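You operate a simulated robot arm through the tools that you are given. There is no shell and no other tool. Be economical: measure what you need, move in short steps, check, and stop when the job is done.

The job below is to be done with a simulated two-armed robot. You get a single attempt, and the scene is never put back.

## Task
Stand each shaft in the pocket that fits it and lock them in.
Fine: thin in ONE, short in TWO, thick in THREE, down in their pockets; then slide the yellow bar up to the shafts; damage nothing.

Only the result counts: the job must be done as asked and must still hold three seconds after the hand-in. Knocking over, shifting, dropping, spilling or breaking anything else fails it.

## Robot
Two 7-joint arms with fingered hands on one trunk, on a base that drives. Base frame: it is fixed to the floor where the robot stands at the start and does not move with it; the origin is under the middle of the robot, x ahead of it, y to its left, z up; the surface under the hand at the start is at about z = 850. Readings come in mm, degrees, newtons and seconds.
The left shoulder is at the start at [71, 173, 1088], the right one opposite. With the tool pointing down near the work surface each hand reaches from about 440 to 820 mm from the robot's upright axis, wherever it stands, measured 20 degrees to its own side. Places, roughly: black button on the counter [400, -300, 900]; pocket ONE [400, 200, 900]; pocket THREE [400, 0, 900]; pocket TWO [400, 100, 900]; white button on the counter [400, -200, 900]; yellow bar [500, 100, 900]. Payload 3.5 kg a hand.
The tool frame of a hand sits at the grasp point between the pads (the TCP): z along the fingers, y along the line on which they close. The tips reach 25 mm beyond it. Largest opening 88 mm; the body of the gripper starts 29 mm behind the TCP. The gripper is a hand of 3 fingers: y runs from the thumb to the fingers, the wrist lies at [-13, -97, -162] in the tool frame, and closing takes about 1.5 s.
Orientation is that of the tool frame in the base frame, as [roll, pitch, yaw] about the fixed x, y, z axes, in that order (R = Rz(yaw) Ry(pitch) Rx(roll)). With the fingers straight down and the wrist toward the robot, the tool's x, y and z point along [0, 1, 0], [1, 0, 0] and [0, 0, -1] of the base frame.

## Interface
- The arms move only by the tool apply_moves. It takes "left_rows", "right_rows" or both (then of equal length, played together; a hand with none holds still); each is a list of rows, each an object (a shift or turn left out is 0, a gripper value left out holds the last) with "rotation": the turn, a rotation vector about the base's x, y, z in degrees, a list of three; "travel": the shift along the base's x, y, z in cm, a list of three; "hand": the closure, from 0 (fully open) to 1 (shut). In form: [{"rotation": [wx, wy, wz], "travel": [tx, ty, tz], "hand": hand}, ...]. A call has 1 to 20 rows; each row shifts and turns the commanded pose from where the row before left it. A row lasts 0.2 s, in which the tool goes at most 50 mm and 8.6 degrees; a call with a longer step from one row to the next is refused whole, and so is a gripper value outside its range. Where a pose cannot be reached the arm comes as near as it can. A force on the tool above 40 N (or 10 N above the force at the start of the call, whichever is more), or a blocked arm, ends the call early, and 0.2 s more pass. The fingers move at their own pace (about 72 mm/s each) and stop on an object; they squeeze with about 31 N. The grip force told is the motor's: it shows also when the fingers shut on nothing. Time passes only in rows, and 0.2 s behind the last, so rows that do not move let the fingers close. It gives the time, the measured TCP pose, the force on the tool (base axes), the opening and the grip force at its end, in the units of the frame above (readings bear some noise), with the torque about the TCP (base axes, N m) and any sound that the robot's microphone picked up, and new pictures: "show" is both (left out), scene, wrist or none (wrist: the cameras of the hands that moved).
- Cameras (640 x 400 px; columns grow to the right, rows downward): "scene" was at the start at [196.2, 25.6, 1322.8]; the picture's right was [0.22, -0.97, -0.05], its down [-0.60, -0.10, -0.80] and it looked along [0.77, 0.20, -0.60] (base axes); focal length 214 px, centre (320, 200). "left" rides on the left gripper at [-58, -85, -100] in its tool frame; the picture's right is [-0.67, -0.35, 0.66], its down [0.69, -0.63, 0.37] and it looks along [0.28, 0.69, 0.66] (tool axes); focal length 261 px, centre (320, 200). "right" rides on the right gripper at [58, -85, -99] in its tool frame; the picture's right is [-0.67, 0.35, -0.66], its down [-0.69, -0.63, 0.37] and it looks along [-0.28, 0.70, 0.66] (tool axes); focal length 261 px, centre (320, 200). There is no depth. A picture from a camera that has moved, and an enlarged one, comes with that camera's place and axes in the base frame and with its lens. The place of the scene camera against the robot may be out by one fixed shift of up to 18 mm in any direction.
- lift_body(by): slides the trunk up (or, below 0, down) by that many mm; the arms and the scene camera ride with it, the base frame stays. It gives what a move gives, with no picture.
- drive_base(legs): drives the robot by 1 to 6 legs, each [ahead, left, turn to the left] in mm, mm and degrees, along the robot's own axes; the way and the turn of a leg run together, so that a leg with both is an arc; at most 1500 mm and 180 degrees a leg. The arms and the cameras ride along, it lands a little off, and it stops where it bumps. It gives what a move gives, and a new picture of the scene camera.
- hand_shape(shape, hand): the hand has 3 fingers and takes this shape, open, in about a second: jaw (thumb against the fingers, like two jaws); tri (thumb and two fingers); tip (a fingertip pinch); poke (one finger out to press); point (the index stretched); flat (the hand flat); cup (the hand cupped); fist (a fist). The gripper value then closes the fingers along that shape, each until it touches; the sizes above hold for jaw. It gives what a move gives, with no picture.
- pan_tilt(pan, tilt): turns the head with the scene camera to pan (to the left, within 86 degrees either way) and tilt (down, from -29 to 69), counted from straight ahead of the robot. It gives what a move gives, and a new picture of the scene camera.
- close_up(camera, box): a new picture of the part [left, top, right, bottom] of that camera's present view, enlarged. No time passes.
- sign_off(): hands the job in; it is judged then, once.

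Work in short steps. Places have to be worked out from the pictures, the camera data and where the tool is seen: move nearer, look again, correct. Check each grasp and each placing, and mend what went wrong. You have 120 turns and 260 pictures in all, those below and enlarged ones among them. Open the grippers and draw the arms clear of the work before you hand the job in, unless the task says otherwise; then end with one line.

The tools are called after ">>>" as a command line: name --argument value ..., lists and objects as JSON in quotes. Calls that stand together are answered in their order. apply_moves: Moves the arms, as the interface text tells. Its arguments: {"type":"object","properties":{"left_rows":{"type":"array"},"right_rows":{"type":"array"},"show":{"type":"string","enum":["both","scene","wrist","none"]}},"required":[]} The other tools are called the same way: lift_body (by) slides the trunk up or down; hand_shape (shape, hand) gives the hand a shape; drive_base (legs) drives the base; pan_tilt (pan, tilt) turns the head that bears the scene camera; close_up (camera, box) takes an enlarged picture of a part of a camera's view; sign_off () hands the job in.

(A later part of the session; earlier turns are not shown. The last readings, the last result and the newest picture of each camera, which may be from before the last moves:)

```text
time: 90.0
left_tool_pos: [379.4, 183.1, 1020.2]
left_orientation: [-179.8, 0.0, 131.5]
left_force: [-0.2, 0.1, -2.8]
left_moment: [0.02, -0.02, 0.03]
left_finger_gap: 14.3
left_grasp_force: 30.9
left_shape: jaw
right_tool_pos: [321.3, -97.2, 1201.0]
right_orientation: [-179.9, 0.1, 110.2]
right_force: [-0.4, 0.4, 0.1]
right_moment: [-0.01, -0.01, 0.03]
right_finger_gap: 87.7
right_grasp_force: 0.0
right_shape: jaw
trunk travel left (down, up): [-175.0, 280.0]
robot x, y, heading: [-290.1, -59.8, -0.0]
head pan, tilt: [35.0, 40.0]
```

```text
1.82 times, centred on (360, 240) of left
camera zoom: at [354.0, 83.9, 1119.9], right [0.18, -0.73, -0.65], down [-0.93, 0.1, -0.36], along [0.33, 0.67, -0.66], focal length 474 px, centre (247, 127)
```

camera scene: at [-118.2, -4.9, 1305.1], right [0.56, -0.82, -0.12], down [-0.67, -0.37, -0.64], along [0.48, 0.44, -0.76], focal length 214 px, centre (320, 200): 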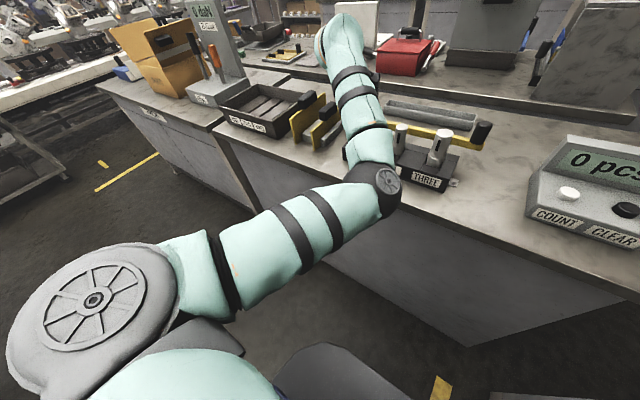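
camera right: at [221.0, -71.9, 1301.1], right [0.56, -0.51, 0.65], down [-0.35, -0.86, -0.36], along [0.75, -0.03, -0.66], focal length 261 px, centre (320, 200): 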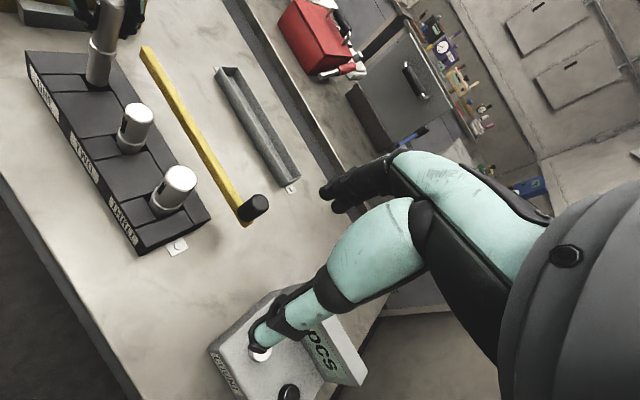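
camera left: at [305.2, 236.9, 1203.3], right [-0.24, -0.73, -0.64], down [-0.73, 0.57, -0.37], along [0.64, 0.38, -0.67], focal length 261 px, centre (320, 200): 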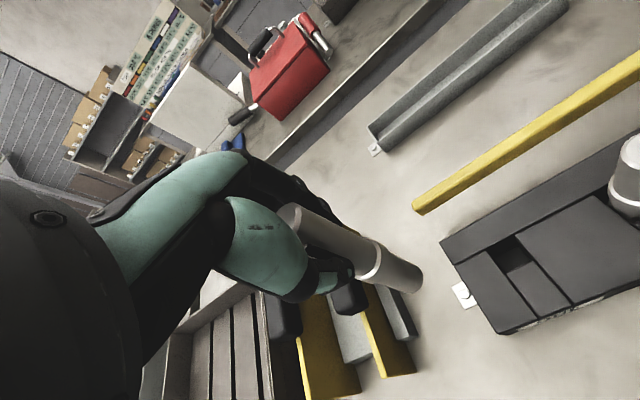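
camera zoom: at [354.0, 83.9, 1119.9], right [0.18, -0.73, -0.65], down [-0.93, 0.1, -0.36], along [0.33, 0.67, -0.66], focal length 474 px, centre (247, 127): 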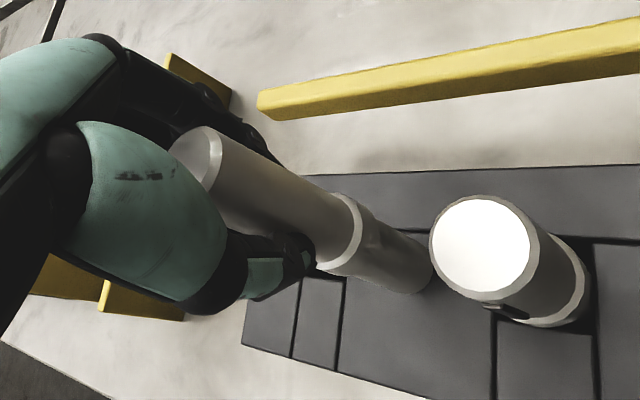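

The grip is firm and the foot is on the tool axis. I move it over pocket ONE and measure again.

>>> apply_moves --left_rows '[{"travel": [0.1, 1.6, 0.4]}, {"travel": [0.1, 1.6, 0]}, {"travel": [0.1, 1.4, 0]}, {}, {}]' --show "none"

>>> close_up --camera "right" --box '[60, 40, 140, 90]'

>>> close_up --camera "left" --box '[360, 220, 460, 300]'

```text
time: 91.2
left_tool_pos: [382.4, 228.6, 1024.2]
left_orientation: [-179.7, 0.1, 131.5]
left_force: [0.1, -0.2, -3.2]
left_moment: [0.02, 0.0, 0.01]
left_finger_gap: 14.1
left_grasp_force: 31.2
left_shape: jaw
right_tool_pos: [322.1, -97.5, 1200.9]
right_orientation: [-179.9, 0.1, 110.2]
right_force: [0.0, 0.3, -0.3]
right_moment: [-0.01, 0.02, 0.02]
right_finger_gap: 87.8
right_grasp_force: 0.0
right_shape: jaw
trunk travel left (down, up): [-175.0, 280.0]
robot x, y, heading: [-290.5, -56.2, 0.2]
head pan, tilt: [35.0, 40.0]
```

```text
8.00 times, centred on (100, 65) of right
camera zoom: at [221.1, -71.8, 1301.0], right [0.56, -0.51, 0.65], down [-0.36, -0.86, -0.36], along [0.75, -0.03, -0.66], focal length 2085 px, centre (2080, 1280)
```

zoom: 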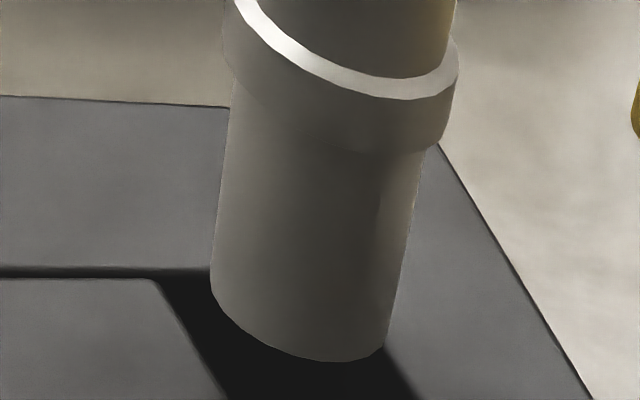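

```text
5.00 times, centred on (410, 260) of left
camera zoom: at [356.5, 129.9, 1124.0], right [0.18, -0.74, -0.65], down [-0.93, 0.1, -0.37], along [0.33, 0.67, -0.66], focal length 1303 px, centre (-130, -100)
```

zoom: 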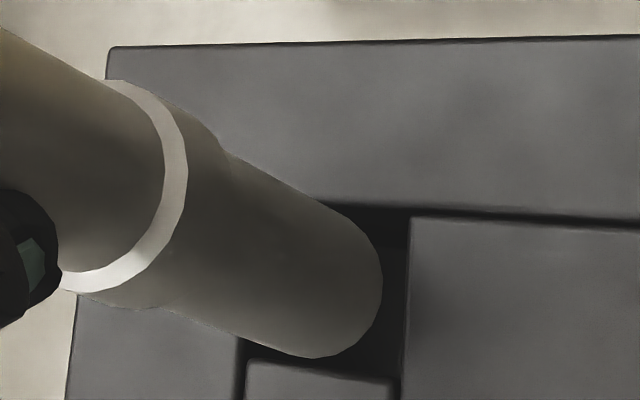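

In this well-aligned view the foot is at (382.6, 227.2) and the pocket centre at (382.9, 229.9). I shift (+0.3, +2.7) mm and lower 10 mm to check.

>>> apply_moves --left_rows '[{"travel": [0.03, 0.27, -0.5]}, {"travel": [0, 0, -0.5]}, {}, {}]' --show "none"

>>> close_up --camera "left" --box '[360, 220, 460, 300]'

>>> close_up --camera "right" --box '[60, 50, 140, 100]'

```text
time: 92.2
left_tool_pos: [384.0, 231.4, 1013.5]
left_orientation: [-179.7, 0.1, 131.5]
left_force: [-0.2, 0.1, -2.8]
left_moment: [0.04, 0.02, -0.03]
left_finger_gap: 14.1
left_grasp_force: 30.8
left_shape: jaw
right_tool_pos: [322.0, -96.9, 1200.9]
right_orientation: [-179.9, 0.1, 110.2]
right_force: [-0.6, 0.7, 0.5]
right_moment: [0.03, -0.02, 0.0]
right_finger_gap: 87.5
right_grasp_force: 0.1
right_shape: jaw
trunk travel left (down, up): [-175.0, 280.0]
robot x, y, heading: [-290.5, -60.7, 0.2]
head pan, tilt: [35.0, 40.0]
```

```text
5.00 times, centred on (410, 260) of left
camera zoom: at [357.5, 132.9, 1113.6], right [0.18, -0.74, -0.65], down [-0.93, 0.1, -0.37], along [0.33, 0.67, -0.66], focal length 1303 px, centre (-130, -100)
```

zoom: 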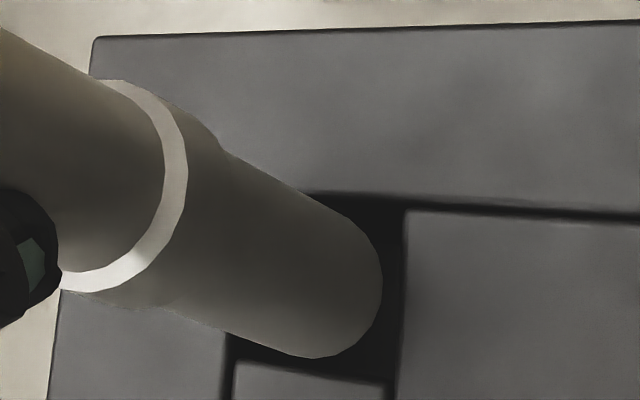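

```text
8.00 times, centred on (100, 75) of right
camera zoom: at [221.1, -71.8, 1301.0], right [0.56, -0.51, 0.65], down [-0.36, -0.86, -0.36], along [0.75, -0.03, -0.66], focal length 2085 px, centre (2080, 1200)
```

zoom: 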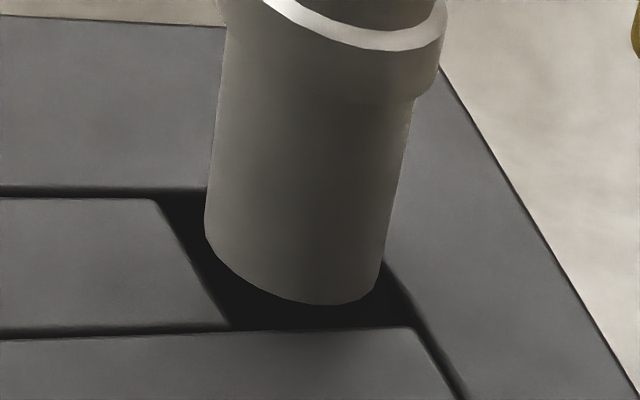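

The left camera puts the foot at (+0.9, +0.6) from the pocket centre and the right camera at (+1.7, +1.6). I shift (−1.1, −0.9) mm and check once more.

>>> apply_moves --left_rows '[{"travel": [-0.11, -0.09, -0.15]}, {}, {}]' --show "none"

>>> close_up --camera "left" --box '[360, 220, 460, 300]'

>>> close_up --camera "right" --box '[60, 50, 140, 100]'

```text
time: 93.0
left_tool_pos: [382.3, 230.7, 1014.1]
left_orientation: [-179.9, 0.1, 131.4]
left_force: [0.5, -1.1, -2.7]
left_moment: [0.02, 0.04, -0.01]
left_finger_gap: 14.0
left_grasp_force: 31.4
left_shape: jaw
right_tool_pos: [321.7, -98.1, 1201.0]
right_orientation: [-179.9, 0.0, 110.2]
right_force: [-0.7, -0.2, 0.1]
right_moment: [0.01, 0.01, 0.02]
right_finger_gap: 87.8
right_grasp_force: 0.1
right_shape: jaw
trunk travel left (down, up): [-175.0, 280.0]
robot x, y, heading: [-292.2, -58.6, 0.1]
head pan, tilt: [35.0, 40.0]
```

```text
5.00 times, centred on (410, 260) of left
camera zoom: at [356.9, 132.9, 1112.5], right [0.18, -0.74, -0.65], down [-0.93, 0.1, -0.37], along [0.33, 0.67, -0.66], focal length 1303 px, centre (-130, -100)
```

zoom: 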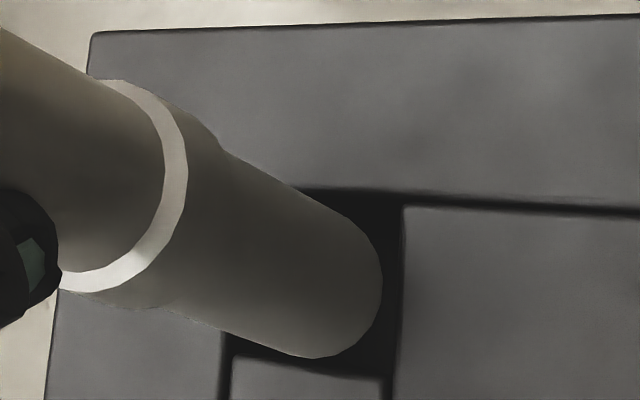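

```text
8.00 times, centred on (100, 75) of right
camera zoom: at [221.1, -71.8, 1301.0], right [0.56, -0.51, 0.65], down [-0.36, -0.86, -0.36], along [0.75, -0.03, -0.66], focal length 2085 px, centre (2080, 1200)
```

zoom: 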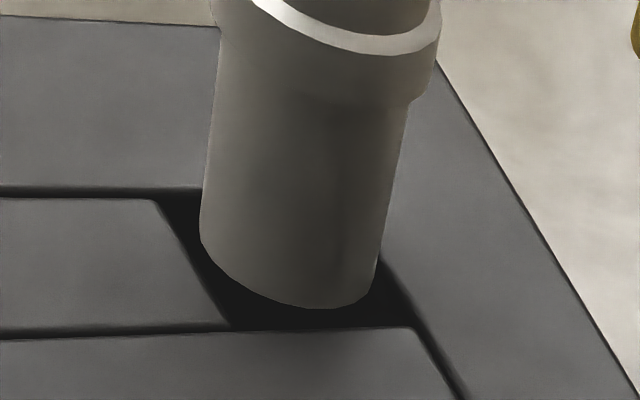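

Still about (+0.6, +0.9) off on average. I nudge (−0.5, −0.8) mm and lower gently in 1.5 mm steps.

>>> apply_moves --left_rows '[{"travel": [-0.05, -0.08, 0]}, {}, {"travel": [0, 0, -0.15]}, {"travel": [0, 0, -0.15]}, {"travel": [0, 0, -0.15]}, {"travel": [0, 0, -0.15]}, {}]' --show "none"

>>> close_up --camera "left" --box '[360, 220, 460, 300]'

>>> close_up --camera "right" --box '[60, 50, 140, 100]'

```text
time: 94.7
left_tool_pos: [379.3, 230.6, 1009.6]
left_orientation: [-180.0, 0.2, 131.6]
left_force: [1.8, 0.5, 10.2]
left_moment: [0.09, -0.08, -0.01]
left_finger_gap: 14.7
left_grasp_force: 31.5
left_shape: jaw
right_tool_pos: [319.7, -96.5, 1201.8]
right_orientation: [180.0, 0.0, 110.1]
right_force: [0.4, 0.4, 0.6]
right_moment: [-0.02, 0.0, 0.02]
right_finger_gap: 87.5
right_grasp_force: 0.0
right_shape: jaw
trunk travel left (down, up): [-175.0, 280.0]
robot x, y, heading: [-289.5, -56.4, 0.0]
head pan, tilt: [35.0, 40.0]
```

```text
5.00 times, centred on (410, 260) of left
camera zoom: at [353.8, 131.4, 1109.1], right [0.18, -0.73, -0.65], down [-0.92, 0.1, -0.37], along [0.33, 0.67, -0.66], focal length 1303 px, centre (-130, -100)
```

zoom: 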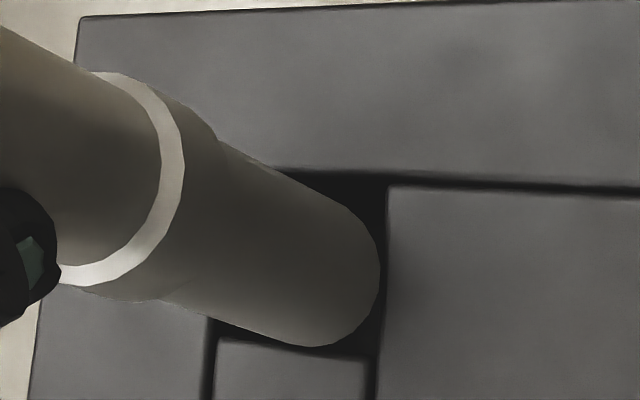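

```text
8.00 times, centred on (100, 75) of right
camera zoom: at [219.0, -72.5, 1302.1], right [0.56, -0.51, 0.66], down [-0.35, -0.86, -0.37], along [0.75, -0.03, -0.66], focal length 2085 px, centre (2080, 1200)
```

zoom: 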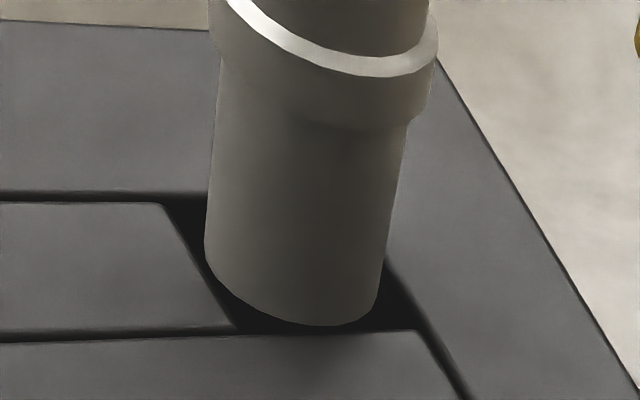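

Touching with about 13 N; in-plane, the left camera shows front and right gaps of ~0.5 mm each and the moment says front contact. I lift 2 mm, shift (+0.6, +0.5) and try again.

>>> apply_moves --left_rows '[{"travel": [0, 0, 0.4]}, {"travel": [0.06, 0.05, 0]}, {}, {}]' --show "none"

>>> close_up --camera "left" --box '[360, 220, 460, 300]'

```text
time: 95.7
left_tool_pos: [382.8, 231.2, 1010.8]
left_orientation: [-179.8, 0.1, 131.5]
left_force: [0.8, -1.2, -2.0]
left_moment: [0.01, -0.01, -0.02]
left_finger_gap: 14.1
left_grasp_force: 31.2
left_shape: jaw
right_tool_pos: [321.8, -97.1, 1201.1]
right_orientation: [-179.9, 0.0, 110.1]
right_force: [-0.5, 0.0, -0.8]
right_moment: [-0.03, 0.02, 0.01]
right_finger_gap: 87.9
right_grasp_force: 0.1
right_shape: jaw
trunk travel left (down, up): [-175.0, 280.0]
robot x, y, heading: [-291.1, -60.1, -0.0]
head pan, tilt: [35.0, 40.0]
```

```text
5.00 times, centred on (410, 260) of left
camera zoom: at [356.7, 131.9, 1110.2], right [0.18, -0.74, -0.65], down [-0.93, 0.1, -0.36], along [0.33, 0.67, -0.66], focal length 1303 px, centre (-130, -100)
```

zoom: 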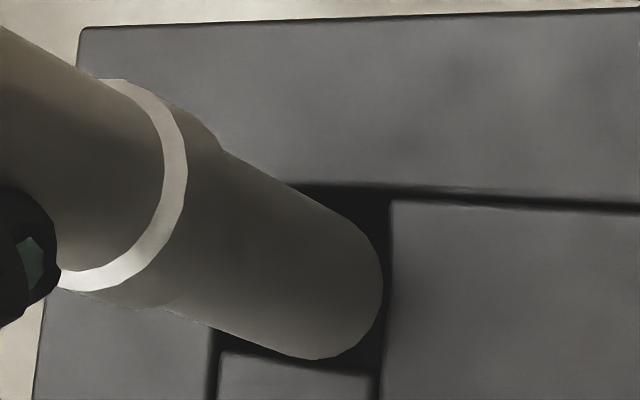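

Front gap ~1.1 mm now, right gap ~0.6 mm. I shift +0.4 mm in y and lower slowly.

>>> apply_moves --left_rows '[{"travel": [0.02, 0.05, 0.1]}, {}, {"travel": [0, 0, -0.15]}, {"travel": [0, 0, -0.15]}, {"travel": [0, 0, -0.15]}, {"travel": [0, 0, -0.15]}, {}]' --show "none"

>>> close_up --camera "left" --box '[360, 220, 460, 300]'

```text
time: 97.2
left_tool_pos: [379.9, 230.5, 1009.2]
left_orientation: [179.9, 0.2, 131.5]
left_force: [-0.2, 3.2, 12.9]
left_moment: [0.12, -0.01, 0.03]
left_finger_gap: 14.7
left_grasp_force: 31.1
left_shape: jaw
right_tool_pos: [319.3, -96.7, 1202.5]
right_orientation: [-180.0, 0.1, 110.2]
right_force: [1.0, -0.2, 0.3]
right_moment: [0.03, 0.0, -0.03]
right_finger_gap: 87.5
right_grasp_force: 0.1
right_shape: jaw
trunk travel left (down, up): [-175.0, 280.0]
robot x, y, heading: [-293.2, -60.5, 0.2]
head pan, tilt: [35.0, 40.0]
```

```text
5.00 times, centred on (410, 260) of left
camera zoom: at [354.4, 132.0, 1108.6], right [0.19, -0.73, -0.65], down [-0.92, 0.1, -0.37], along [0.33, 0.67, -0.66], focal length 1303 px, centre (-130, -100)
```

zoom: 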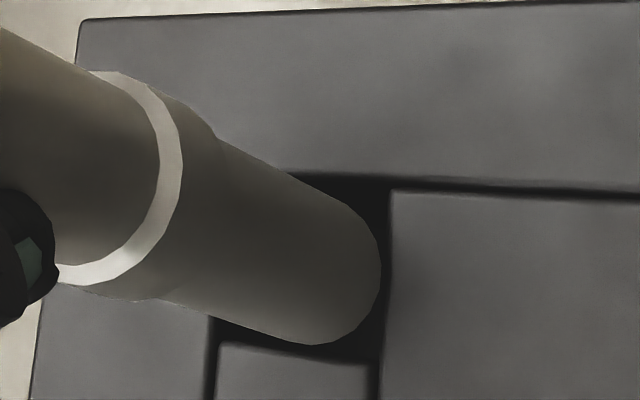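

The moment now puts contact on the right (−y) side with the wall pushing +y, so the edges are rounded. Keeping this light press, I slide +y in small increments and watch for the drop.

>>> apply_moves --left_rows '[{"travel": [0, 0.04, 0]}, {}, {"travel": [0, 0.04, 0]}, {}, {"travel": [0, 0.03, 0]}, {}]' --show "none"

>>> close_up --camera "left" --box '[360, 220, 460, 300]'

```text
time: 98.7
left_tool_pos: [380.3, 231.8, 1008.4]
left_orientation: [-179.9, 0.2, 131.5]
left_force: [-0.2, 3.2, 14.3]
left_moment: [0.05, -0.03, 0.03]
left_finger_gap: 14.8
left_grasp_force: 30.1
left_shape: jaw
right_tool_pos: [319.7, -97.9, 1203.4]
right_orientation: [-180.0, -0.1, 110.2]
right_force: [0.1, -1.1, -1.2]
right_moment: [-0.01, -0.02, 0.0]
right_finger_gap: 87.6
right_grasp_force: 0.1
right_shape: jaw
trunk travel left (down, up): [-175.0, 280.0]
robot x, y, heading: [-288.5, -58.9, 0.1]
head pan, tilt: [35.0, 40.0]
```

```text
5.00 times, centred on (410, 260) of left
camera zoom: at [354.3, 133.2, 1108.2], right [0.18, -0.73, -0.65], down [-0.92, 0.1, -0.37], along [0.33, 0.67, -0.66], focal length 1303 px, centre (-130, -100)
```

zoom: 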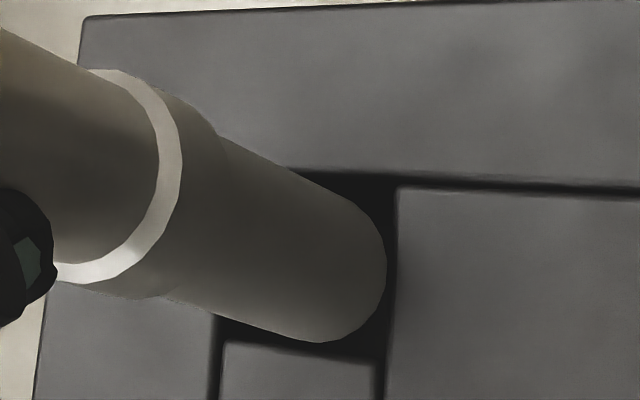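

The foot stuck by friction, so sliding does not work. I lift 4 mm clear and re-measure.

>>> apply_moves --left_rows '[{"travel": [0, 0, 0.4]}, {"travel": [0, 0, 0.3]}, {}, {}]' --show "none"

>>> close_up --camera "left" --box '[360, 220, 460, 300]'

>>> close_up --camera "right" --box '[50, 20, 150, 100]'

```text
time: 99.7
left_tool_pos: [381.9, 232.0, 1012.1]
left_orientation: [-179.9, 0.0, 131.4]
left_force: [-1.2, -1.2, -3.7]
left_moment: [0.04, -0.01, 0.01]
left_finger_gap: 14.7
left_grasp_force: 30.7
left_shape: jaw
right_tool_pos: [320.0, -97.4, 1201.6]
right_orientation: [-179.9, 0.0, 110.2]
right_force: [0.4, -0.6, 0.5]
right_moment: [-0.01, -0.01, -0.01]
right_finger_gap: 87.6
right_grasp_force: 0.0
right_shape: jaw
trunk travel left (down, up): [-175.0, 280.0]
robot x, y, heading: [-291.4, -57.2, 0.3]
head pan, tilt: [35.0, 40.0]
```

```text
5.00 times, centred on (410, 260) of left
camera zoom: at [356.3, 133.5, 1112.4], right [0.18, -0.74, -0.65], down [-0.93, 0.1, -0.36], along [0.33, 0.67, -0.66], focal length 1303 px, centre (-130, -100)
```

zoom: 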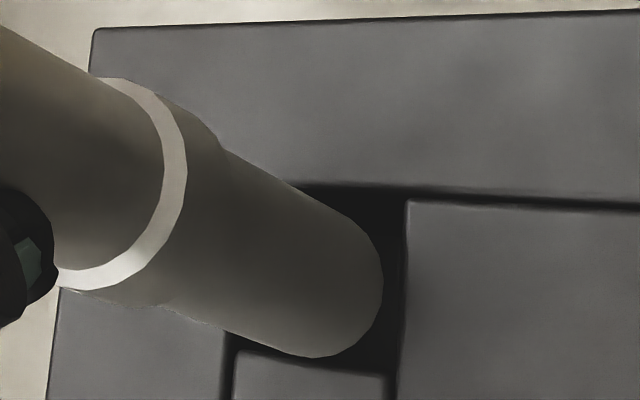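

```text
5.00 times, centred on (100, 60) of right
camera zoom: at [221.2, -71.8, 1300.9], right [0.56, -0.51, 0.65], down [-0.36, -0.86, -0.36], along [0.75, -0.03, -0.66], focal length 1303 px, centre (1420, 900)
```

zoom: 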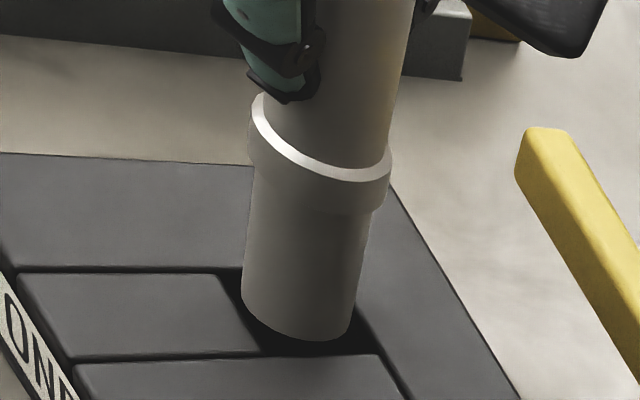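

The shaft has not slipped. Now it is (−0.1, +1.3) mm from centre by the corner measurements, so I shift (+0.2, −0.9) mm and lower.

>>> apply_moves --left_rows '[{"travel": [0.02, -0.09, 0]}, {}, {}, {"travel": [0, 0, -0.15]}, {"travel": [0, 0, -0.15]}, {"travel": [0, 0, -0.15]}, {"travel": [0, 0, -0.15]}, {}]' --show "none"

>>> close_up --camera "left" --box '[360, 220, 460, 300]'

```text
time: 101.5
left_tool_pos: [380.7, 230.7, 1010.1]
left_orientation: [179.9, 0.2, 131.5]
left_force: [0.9, 0.5, 12.1]
left_moment: [0.09, -0.02, 0.03]
left_finger_gap: 14.7
left_grasp_force: 30.8
left_shape: jaw
right_tool_pos: [319.3, -97.3, 1201.8]
right_orientation: [179.9, 0.0, 110.2]
right_force: [1.0, -0.1, -0.1]
right_moment: [-0.02, 0.0, -0.03]
right_finger_gap: 87.8
right_grasp_force: 0.0
right_shape: jaw
trunk travel left (down, up): [-175.0, 280.0]
robot x, y, heading: [-290.4, -57.9, -0.0]
head pan, tilt: [35.0, 40.0]
```

```text
5.00 times, centred on (410, 260) of left
camera zoom: at [354.5, 132.6, 1108.7], right [0.18, -0.73, -0.65], down [-0.92, 0.1, -0.37], along [0.33, 0.67, -0.66], focal length 1303 px, centre (-130, -100)
```

zoom: 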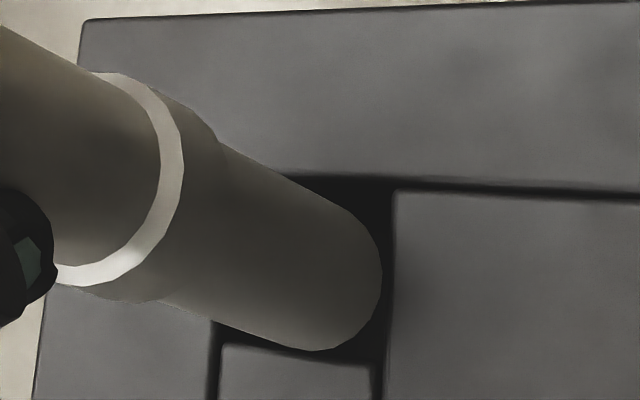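

Visually it is centred yet still resting on the rim, so I check the right camera's in-plane view of this same moment.

>>> close_up --camera "right" --box '[75, 60, 125, 95]'

>>> close_up --camera "left" --box '[380, 235, 440, 285]'

```text
11.43 times, centred on (100, 78) of right
camera zoom: at [218.8, -72.5, 1302.2], right [0.56, -0.51, 0.66], down [-0.35, -0.86, -0.37], along [0.75, -0.03, -0.66], focal length 2979 px, centre (2834, 1600)
```

zoom: 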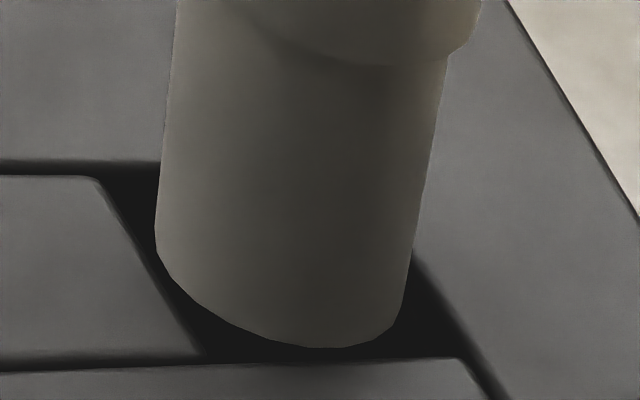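

```text
8.00 times, centred on (410, 260) of left
camera zoom: at [354.5, 132.6, 1108.7], right [0.18, -0.73, -0.65], down [-0.92, 0.1, -0.37], along [0.33, 0.67, -0.66], focal length 2085 px, centre (-400, -280)
```

zoom: 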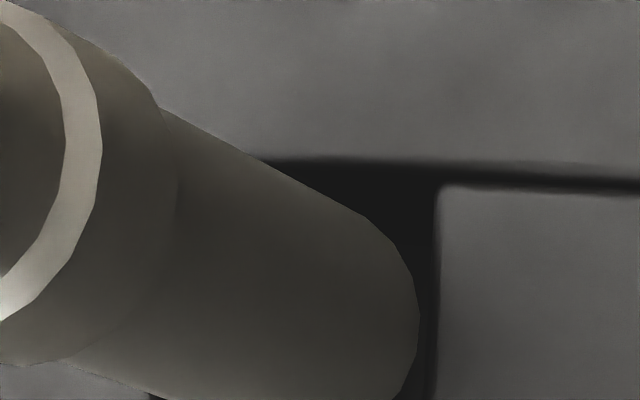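

Weighing the tries so far (failures at about (−0.5, −0.4), (+0.4, −0.45) and (+0.3, +0.2) from the visual centre), the opening should be near (−0.1, 0). I lift, shift (−0.35, −0.25) and lower again lightly.

>>> apply_moves --left_rows '[{"travel": [0, 0, 0.6]}, {"travel": [-0.035, -0.025, 0]}, {}, {"travel": [0, 0, -0.2]}, {"travel": [0, 0, -0.15]}, {"travel": [0, 0, -0.15]}, {"travel": [0, 0, -0.15]}, {}]' --show "none"

>>> close_up --camera "left" --box '[360, 220, 460, 300]'

```text
time: 103.2
left_tool_pos: [381.7, 231.2, 1008.4]
left_orientation: [180.0, 0.2, 131.6]
left_force: [-0.3, 1.4, 9.7]
left_moment: [0.11, -0.02, 0.0]
left_finger_gap: 14.5
left_grasp_force: 30.6
left_shape: jaw
right_tool_pos: [319.1, -97.4, 1203.2]
right_orientation: [179.9, 0.0, 110.2]
right_force: [0.1, -0.3, 0.7]
right_moment: [0.0, -0.01, 0.03]
right_finger_gap: 88.1
right_grasp_force: 0.0
right_shape: jaw
trunk travel left (down, up): [-175.0, 280.0]
robot x, y, heading: [-291.9, -59.3, 0.3]
head pan, tilt: [35.0, 40.0]
```

```text
5.00 times, centred on (410, 260) of left
camera zoom: at [354.6, 132.3, 1108.7], right [0.18, -0.73, -0.65], down [-0.92, 0.1, -0.37], along [0.33, 0.67, -0.66], focal length 1303 px, centre (-130, -100)
```

zoom: 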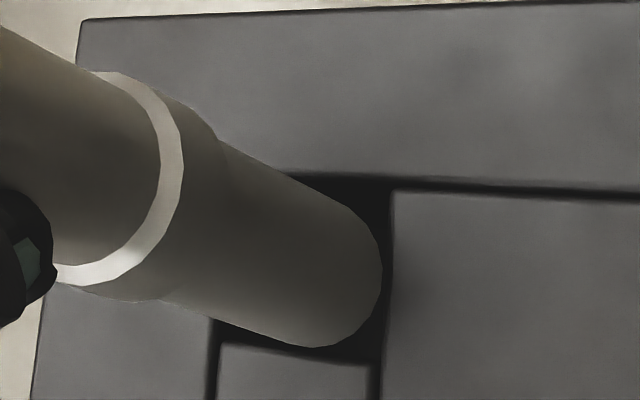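

I try a light-press spiral search: reduce the press to about 5 N and trace a small square spiral of ±1 mm around this point; when the foot finds the opening, it drops in.

>>> apply_moves --left_rows '[{"travel": [0, 0, 0.23]}, {"travel": [0.05, 0, 0]}, {"travel": [0, 0.05, 0]}, {"travel": [-0.05, 0, 0]}, {"travel": [-0.05, 0, 0]}, {"travel": [0, -0.05, 0]}, {"travel": [0, -0.05, 0]}, {"travel": [0.05, 0, 0]}, {"travel": [0.05, 0, 0]}, {"travel": [0.05, 0, 0]}, {"travel": [0, 0.05, 0]}, {"travel": [0, 0.05, 0]}, {"travel": [0, 0.05, 0]}, {"travel": [-0.05, 0, 0]}, {"travel": [-0.05, 0, 0]}, {"travel": [-0.05, 0, 0]}, {"travel": [0, -0.05, 0]}, {"travel": [0.05, -0.05, 0]}, {}]' --show "none"

>>> close_up --camera "left" --box '[360, 220, 460, 300]'

```text
time: 107.2
left_tool_pos: [381.5, 230.8, 1010.4]
left_orientation: [-179.9, 0.1, 131.4]
left_force: [-0.5, 0.3, 1.3]
left_moment: [0.01, 0.05, 0.0]
left_finger_gap: 14.7
left_grasp_force: 31.2
left_shape: jaw
right_tool_pos: [321.5, -97.7, 1202.2]
right_orientation: [-179.9, -0.1, 110.1]
right_force: [-0.2, -0.3, -0.8]
right_moment: [0.02, 0.03, 0.02]
right_finger_gap: 87.9
right_grasp_force: 0.0
right_shape: jaw
trunk travel left (down, up): [-175.0, 280.0]
robot x, y, heading: [-289.8, -58.4, 0.3]
head pan, tilt: [35.0, 40.0]
```

```text
5.00 times, centred on (410, 260) of left
camera zoom: at [356.2, 132.3, 1109.6], right [0.18, -0.73, -0.65], down [-0.93, 0.1, -0.37], along [0.33, 0.67, -0.66], focal length 1303 px, centre (-130, -100)
```

zoom: 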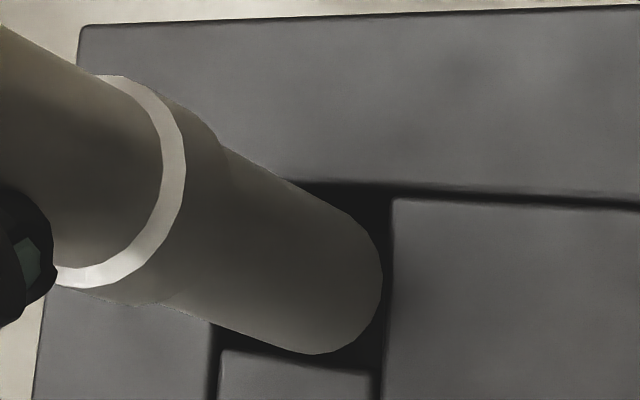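

Not found, so foot friction still dominates. The right camera's circle fit at the earlier contact gave (0, +0.8) versus the left's (+0.3, +0.2), suggesting more −y. I lift, shift (+0.3, −0.3), and lower again.

>>> apply_moves --left_rows '[{"travel": [0, 0, 0.3]}, {"travel": [0.03, -0.03, 0]}, {}, {}, {"travel": [0, 0, -0.15]}, {"travel": [0, 0, -0.15]}, {"travel": [0, 0, -0.1]}, {"travel": [0, 0, -0.1]}, {}]' --show "none"

```text
time: 109.2
left_tool_pos: [381.2, 231.7, 1009.2]
left_orientation: [-180.0, 0.2, 131.4]
left_force: [-0.3, 1.4, 11.8]
left_moment: [0.07, -0.01, 0.04]
left_finger_gap: 14.5
left_grasp_force: 30.6
left_shape: jaw
right_tool_pos: [318.3, -97.6, 1203.1]
right_orientation: [-180.0, 0.0, 110.2]
right_force: [-0.2, 1.2, 0.1]
right_moment: [0.0, -0.05, -0.01]
right_finger_gap: 87.7
right_grasp_force: 0.0
right_shape: jaw
trunk travel left (down, up): [-175.0, 280.0]
robot x, y, heading: [-291.3, -61.8, 0.4]
head pan, tilt: [35.0, 40.0]
```

Moments in the last tries (ry negative, Fy positive) point to contact on the −y side, so the opening lies further +y. I lift, shift +0.9 mm in y and lower.

>>> apply_moves --left_rows '[{"travel": [0, 0, 0.4]}, {"travel": [0, 0.09, 0]}, {}, {}, {"travel": [0, 0, -0.15]}, {"travel": [0, 0, -0.1]}, {"travel": [0, 0, -0.1]}, {"travel": [0, 0, -0.1]}, {}]' --show "none"

```text
time: 111.2
left_tool_pos: [381.3, 232.5, 1009.1]
left_orientation: [-179.9, 0.2, 131.5]
left_force: [-0.5, 3.0, 11.6]
left_moment: [0.05, -0.01, -0.03]
left_finger_gap: 14.6
left_grasp_force: 31.0
left_shape: jaw
right_tool_pos: [319.0, -98.4, 1203.4]
right_orientation: [-179.9, 0.0, 110.2]
right_force: [0.3, -0.7, 0.0]
right_moment: [0.01, 0.02, -0.02]
right_finger_gap: 87.9
right_grasp_force: 0.0
right_shape: jaw
trunk travel left (down, up): [-175.0, 280.0]
robot x, y, heading: [-290.7, -58.1, 0.3]
head pan, tilt: [35.0, 40.0]
```

The same sign, even stronger. I step another +0.9 mm in y and look.

>>> apply_moves --left_rows '[{"travel": [0, 0, 0.4]}, {"travel": [0, 0.09, 0]}, {}, {}, {"travel": [0, 0, -0.15]}, {"travel": [0, 0, -0.1]}, {"travel": [0, 0, -0.1]}, {"travel": [0, 0, -0.1]}, {}]' --show "none"

>>> close_up --camera "left" --box '[360, 220, 460, 300]'

>>> close_up --camera "right" --box '[75, 60, 125, 95]'

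```text
time: 113.2
left_tool_pos: [379.1, 232.0, 1008.5]
left_orientation: [-180.0, 0.2, 131.5]
left_force: [0.0, 2.7, 12.8]
left_moment: [0.09, -0.04, 0.03]
left_finger_gap: 14.6
left_grasp_force: 31.3
left_shape: jaw
right_tool_pos: [319.2, -96.6, 1202.7]
right_orientation: [-180.0, 0.0, 110.1]
right_force: [-0.4, 0.0, 0.3]
right_moment: [0.0, 0.02, 0.02]
right_finger_gap: 87.9
right_grasp_force: 0.0
right_shape: jaw
trunk travel left (down, up): [-175.0, 280.0]
robot x, y, heading: [-290.2, -56.9, -0.1]
head pan, tilt: [35.0, 40.0]
```

```text
5.00 times, centred on (410, 260) of left
camera zoom: at [354.2, 134.0, 1107.9], right [0.18, -0.73, -0.65], down [-0.92, 0.1, -0.37], along [0.33, 0.67, -0.66], focal length 1303 px, centre (-130, -100)
```

zoom: 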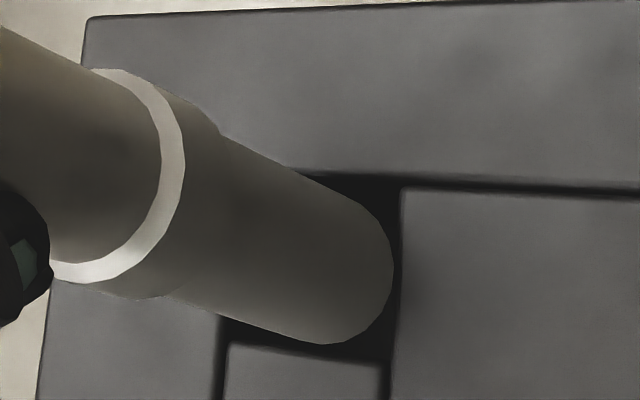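

```text
11.43 times, centred on (100, 78) of right
camera zoom: at [218.2, -72.1, 1302.4], right [0.56, -0.51, 0.66], down [-0.35, -0.86, -0.37], along [0.75, -0.03, -0.66], focal length 2979 px, centre (2834, 1600)
```

zoom: 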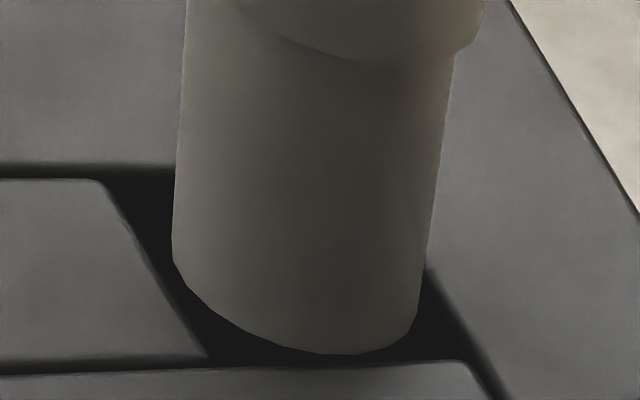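

Under press the arm deflects and the foot gets dragged, so in-plane tries under load mislead. As with TWO, I need a precise free alignment: I lift clear 5 mm, let it settle, and take high-zoom pictures from both cameras.

>>> apply_moves --left_rows '[{"travel": [0, 0, 0.4]}, {"travel": [0, -0.1, 0.3]}, {}, {}, {}]' --show "none"

>>> close_up --camera "left" --box '[370, 230, 450, 290]'

>>> close_up --camera "right" --box '[70, 55, 130, 97]'

>>> close_up --camera "left" --box '[240, 140, 440, 300]'

```text
time: 114.5
left_tool_pos: [381.3, 230.0, 1011.8]
left_orientation: [-179.9, 0.1, 131.4]
left_force: [0.8, -0.6, -3.6]
left_moment: [0.0, -0.01, 0.04]
left_finger_gap: 14.4
left_grasp_force: 30.5
left_shape: jaw
right_tool_pos: [320.0, -97.4, 1200.7]
right_orientation: [-179.9, 0.0, 110.2]
right_force: [-0.1, -0.2, -0.2]
right_moment: [-0.01, 0.03, 0.01]
right_finger_gap: 87.6
right_grasp_force: 0.0
right_shape: jaw
trunk travel left (down, up): [-175.0, 280.0]
robot x, y, heading: [-292.8, -58.7, 0.3]
head pan, tilt: [35.0, 40.0]
```

```text
6.67 times, centred on (410, 260) of left
camera zoom: at [356.2, 132.4, 1112.0], right [0.18, -0.74, -0.65], down [-0.93, 0.1, -0.37], along [0.33, 0.67, -0.66], focal length 1738 px, centre (-280, -200)
```

zoom: 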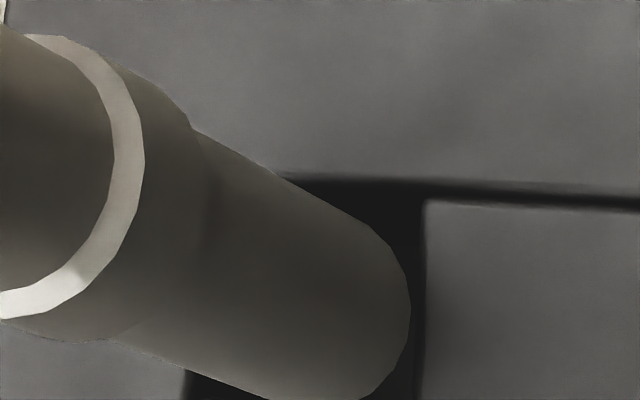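

```text
9.52 times, centred on (100, 76) of right
camera zoom: at [221.1, -71.8, 1300.9], right [0.56, -0.51, 0.65], down [-0.36, -0.86, -0.36], along [0.75, -0.03, -0.66], focal length 2482 px, centre (2415, 1381)
```

zoom: 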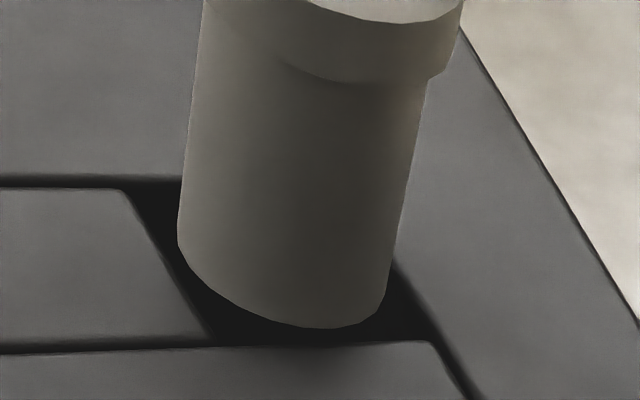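

```text
2.50 times, centred on (340, 220) of left
camera zoom: at [356.2, 132.4, 1112.0], right [0.18, -0.74, -0.65], down [-0.93, 0.1, -0.37], along [0.33, 0.67, -0.66], focal length 652 px, centre (270, 150)
```

zoom: 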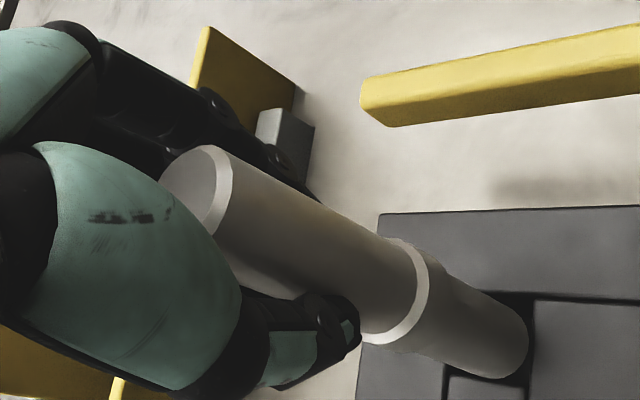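

The shaft is upright, y agrees in both cameras (0 and +0.1), and x is +0.8 to +0.9 mm too far. I shift −0.8 mm in x, then lower gently.

>>> apply_moves --left_rows '[{"travel": [-0.08, 0, 0]}, {}, {}, {"travel": [0, 0, -0.15]}, {"travel": [0, 0, -0.15]}, {"travel": [0, 0, -0.15]}, {}]' --show "none"

>>> close_up --camera "right" --box '[70, 55, 130, 97]'

>>> close_up --camera "left" --box '[360, 220, 460, 300]'

```text
time: 116.0
left_tool_pos: [380.8, 231.4, 1009.3]
left_orientation: [-180.0, 0.2, 131.4]
left_force: [0.1, 1.8, 5.7]
left_moment: [0.05, -0.03, -0.03]
left_finger_gap: 14.2
left_grasp_force: 30.6
left_shape: jaw
right_tool_pos: [320.5, -97.2, 1201.6]
right_orientation: [179.9, 0.0, 110.2]
right_force: [0.5, 0.2, -0.2]
right_moment: [-0.02, 0.0, -0.02]
right_finger_gap: 87.9
right_grasp_force: 0.2
right_shape: jaw
trunk travel left (down, up): [-175.0, 280.0]
robot x, y, heading: [-293.7, -59.3, 0.3]
head pan, tilt: [35.0, 40.0]
```

```text
9.52 times, centred on (100, 76) of right
camera zoom: at [219.7, -72.1, 1301.8], right [0.56, -0.51, 0.66], down [-0.35, -0.86, -0.37], along [0.75, -0.03, -0.66], focal length 2482 px, centre (2415, 1381)
```

zoom: 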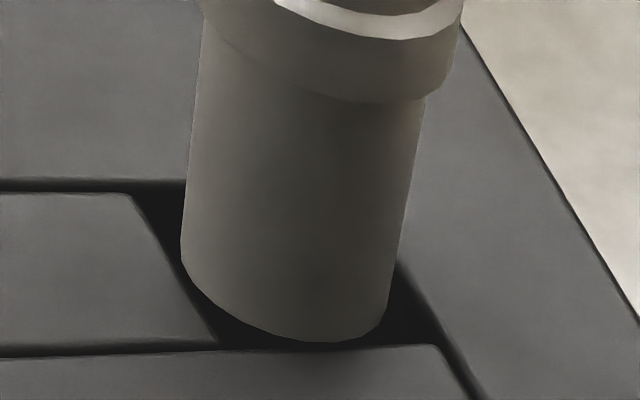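

```text
5.00 times, centred on (410, 260) of left
camera zoom: at [354.9, 132.6, 1108.9], right [0.18, -0.73, -0.65], down [-0.93, 0.1, -0.37], along [0.33, 0.67, -0.66], focal length 1303 px, centre (-130, -100)
```

zoom: 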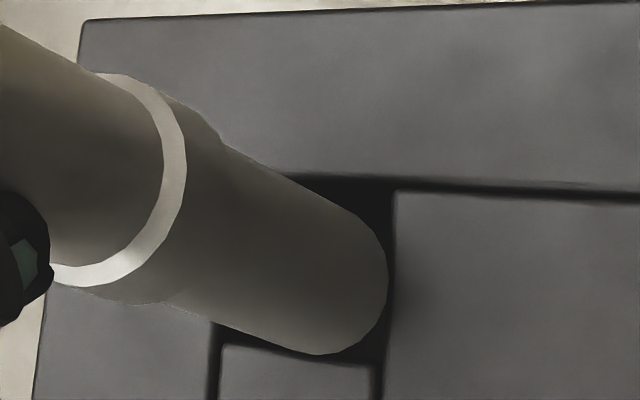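

The two cameras disagree by under a millimetre, which is about the clearance. I do a "peck" search: short lifts that leave only a trace of contact, 0.4 mm steps in a pattern, then gentle re-press, so that a hit stays in.

>>> apply_moves --left_rows '[{"travel": [0.01, 0.05, 0.2]}, {"travel": [0, 0, -0.15]}, {"travel": [0, 0, -0.15]}, {"travel": [0, 0.04, 0.26]}, {"travel": [0, 0, -0.13]}, {"travel": [0, 0, -0.13]}, {"travel": [-0.04, 0, 0.26]}, {"travel": [0, 0, -0.13]}, {"travel": [0, 0, -0.13]}, {"travel": [0, -0.04, 0.26]}, {"travel": [0, 0, -0.13]}, {"travel": [0, 0, -0.13]}, {"travel": [0, -0.04, 0.26]}, {"travel": [0, 0, -0.13]}, {"travel": [0, 0, -0.13]}, {"travel": [0.04, 0, 0.26]}, {"travel": [0, 0, -0.13]}, {"travel": [0, 0, -0.13]}, {}]' --show "none"

```text
time: 120.0
left_tool_pos: [379.1, 231.2, 1008.3]
left_orientation: [180.0, 0.2, 131.5]
left_force: [1.6, 0.7, 5.7]
left_moment: [0.02, -0.01, 0.0]
left_finger_gap: 14.5
left_grasp_force: 31.4
left_shape: jaw
right_tool_pos: [320.1, -98.3, 1200.3]
right_orientation: [-180.0, 0.1, 110.1]
right_force: [1.0, -0.3, 0.5]
right_moment: [0.0, -0.01, -0.01]
right_finger_gap: 87.8
right_grasp_force: 0.0
right_shape: jaw
trunk travel left (down, up): [-175.0, 280.0]
robot x, y, heading: [-289.7, -59.8, 0.1]
head pan, tilt: [35.0, 40.0]
```

Press force is lower than expected for that depth, so it may be getting close. I continue the pattern on the +x side.

>>> apply_moves --left_rows '[{"travel": [0.04, 0, 0.26]}, {"travel": [0, 0, -0.13]}, {"travel": [0, 0, -0.13]}, {"travel": [0, 0.04, 0.26]}, {"travel": [0, 0, -0.13]}, {"travel": [0, 0, -0.13]}, {"travel": [0, 0.04, 0.26]}, {"travel": [0, 0, -0.13]}, {"travel": [0, 0, -0.13]}, {"travel": [0, 0.04, 0.26]}, {"travel": [0, 0, -0.13]}, {"travel": [0, 0, -0.13]}, {}]' --show "none"

>>> close_up --camera "left" --box '[360, 220, 460, 300]'

>>> close_up --camera "right" --box '[50, 20, 150, 100]'

```text
time: 122.8
left_tool_pos: [382.3, 233.8, 1007.5]
left_orientation: [-179.8, 0.1, 131.5]
left_force: [-0.4, -0.6, -2.6]
left_moment: [0.03, 0.02, 0.01]
left_finger_gap: 14.3
left_grasp_force: 30.9
left_shape: jaw
right_tool_pos: [320.7, -97.4, 1200.6]
right_orientation: [-179.8, 0.0, 110.1]
right_force: [-1.4, 0.6, 0.3]
right_moment: [0.01, 0.0, -0.03]
right_finger_gap: 87.6
right_grasp_force: 0.1
right_shape: jaw
trunk travel left (down, up): [-175.0, 280.0]
robot x, y, heading: [-289.8, -61.8, 0.2]
head pan, tilt: [35.0, 40.0]
```

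```text
5.00 times, centred on (410, 260) of left
camera zoom: at [356.4, 135.2, 1107.9], right [0.18, -0.74, -0.65], down [-0.93, 0.1, -0.37], along [0.33, 0.67, -0.66], focal length 1303 px, centre (-130, -100)
```

zoom: 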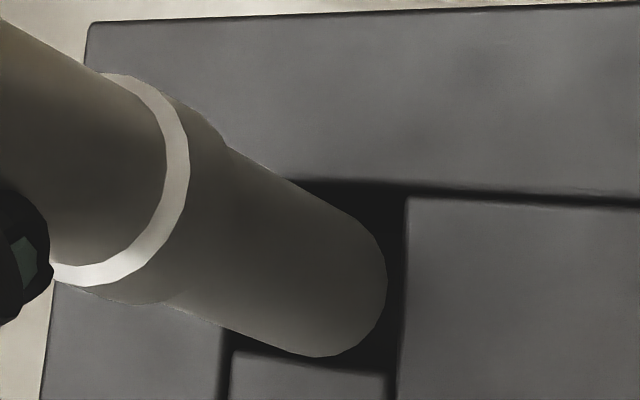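

```text
5.00 times, centred on (100, 60) of right
camera zoom: at [221.1, -71.8, 1300.9], right [0.56, -0.51, 0.65], down [-0.36, -0.86, -0.36], along [0.75, -0.03, -0.66], focal length 1303 px, centre (1420, 900)
```

zoom: 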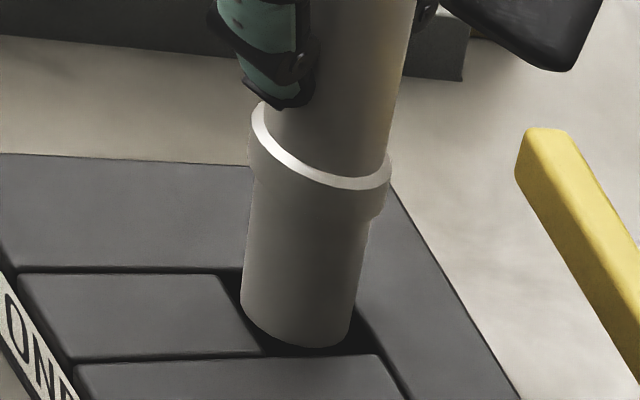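

It is in: the force is back to free hanging (−2.6 N) with the foot 3 mm below the rim. I lower on gently.

>>> apply_moves --left_rows '[{"travel": [0, 0, -0.2]}, {"travel": [0, 0, -0.2]}, {"travel": [0, 0, -0.2]}, {"travel": [0, 0, -0.2]}, {"travel": [0, 0, -0.2]}, {}]' --show "none"

>>> close_up --camera "right" --box '[50, 20, 150, 100]'

```text
time: 124.2
left_tool_pos: [381.7, 233.7, 997.1]
left_orientation: [-179.8, 0.0, 131.4]
left_force: [0.0, 0.1, -4.0]
left_moment: [-0.02, -0.03, 0.05]
left_finger_gap: 13.9
left_grasp_force: 30.8
left_shape: jaw
right_tool_pos: [321.8, -98.7, 1199.9]
right_orientation: [-179.9, 0.1, 110.2]
right_force: [0.2, -0.7, -0.1]
right_moment: [0.02, -0.03, -0.02]
right_finger_gap: 87.7
right_grasp_force: 0.1
right_shape: jaw
trunk travel left (down, up): [-175.0, 280.0]
robot x, y, heading: [-292.3, -58.9, -0.0]
head pan, tilt: [35.0, 40.0]
```

```text
5.00 times, centred on (100, 60) of right
camera zoom: at [221.1, -71.8, 1301.0], right [0.56, -0.51, 0.65], down [-0.36, -0.86, -0.36], along [0.75, -0.03, -0.66], focal length 1303 px, centre (1420, 900)
```

zoom: 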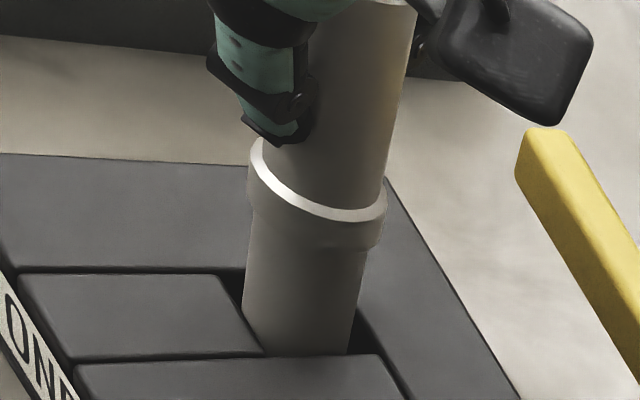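

Going in smoothly. I continue down toward the floor, expected at TCP z≈968.

>>> apply_moves --left_rows '[{"travel": [0, 0, -0.3]}, {"travel": [0, 0, -0.3]}, {"travel": [0, 0, -0.3]}, {"travel": [0, 0, -0.3]}, {"travel": [0, 0, -0.3]}, {"travel": [0, 0, -0.3]}, {"travel": [0, 0, -0.3]}, {"travel": [0, 0, -0.2]}, {"travel": [0, 0, -0.2]}, {"travel": [0, 0, -0.2]}, {"travel": [0, 0, -0.2]}, {"travel": [0, 0, -0.2]}, {"travel": [0, 0, -0.2]}, {}]' --show "none"

>>> close_up --camera "right" --box '[50, 20, 150, 100]'

```text
time: 127.2
left_tool_pos: [380.3, 232.7, 966.5]
left_orientation: [-179.9, 0.3, 131.5]
left_force: [-0.7, -0.4, 3.0]
left_moment: [0.03, -0.02, 0.02]
left_finger_gap: 14.1
left_grasp_force: 30.1
left_shape: jaw
right_tool_pos: [320.3, -97.6, 1202.8]
right_orientation: [180.0, -0.1, 110.1]
right_force: [1.5, 0.7, -0.9]
right_moment: [0.01, 0.02, 0.01]
right_finger_gap: 87.7
right_grasp_force: 0.0
right_shape: jaw
trunk travel left (down, up): [-175.0, 280.0]
robot x, y, heading: [-294.8, -56.7, 0.1]
head pan, tilt: [35.0, 40.0]
```

```text
5.00 times, centred on (100, 60) of right
camera zoom: at [219.9, -72.2, 1301.6], right [0.56, -0.51, 0.66], down [-0.35, -0.86, -0.37], along [0.75, -0.03, -0.66], focal length 1303 px, centre (1420, 900)
```

zoom: 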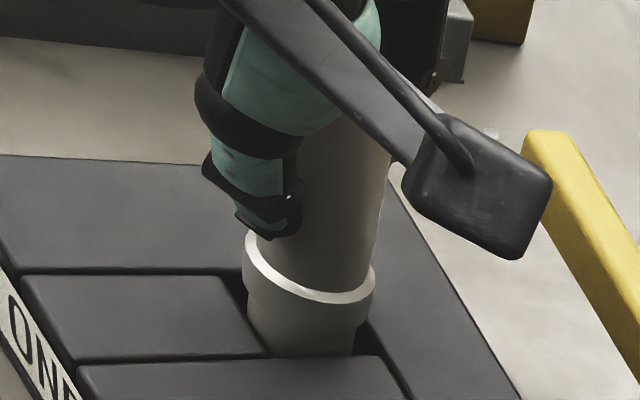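

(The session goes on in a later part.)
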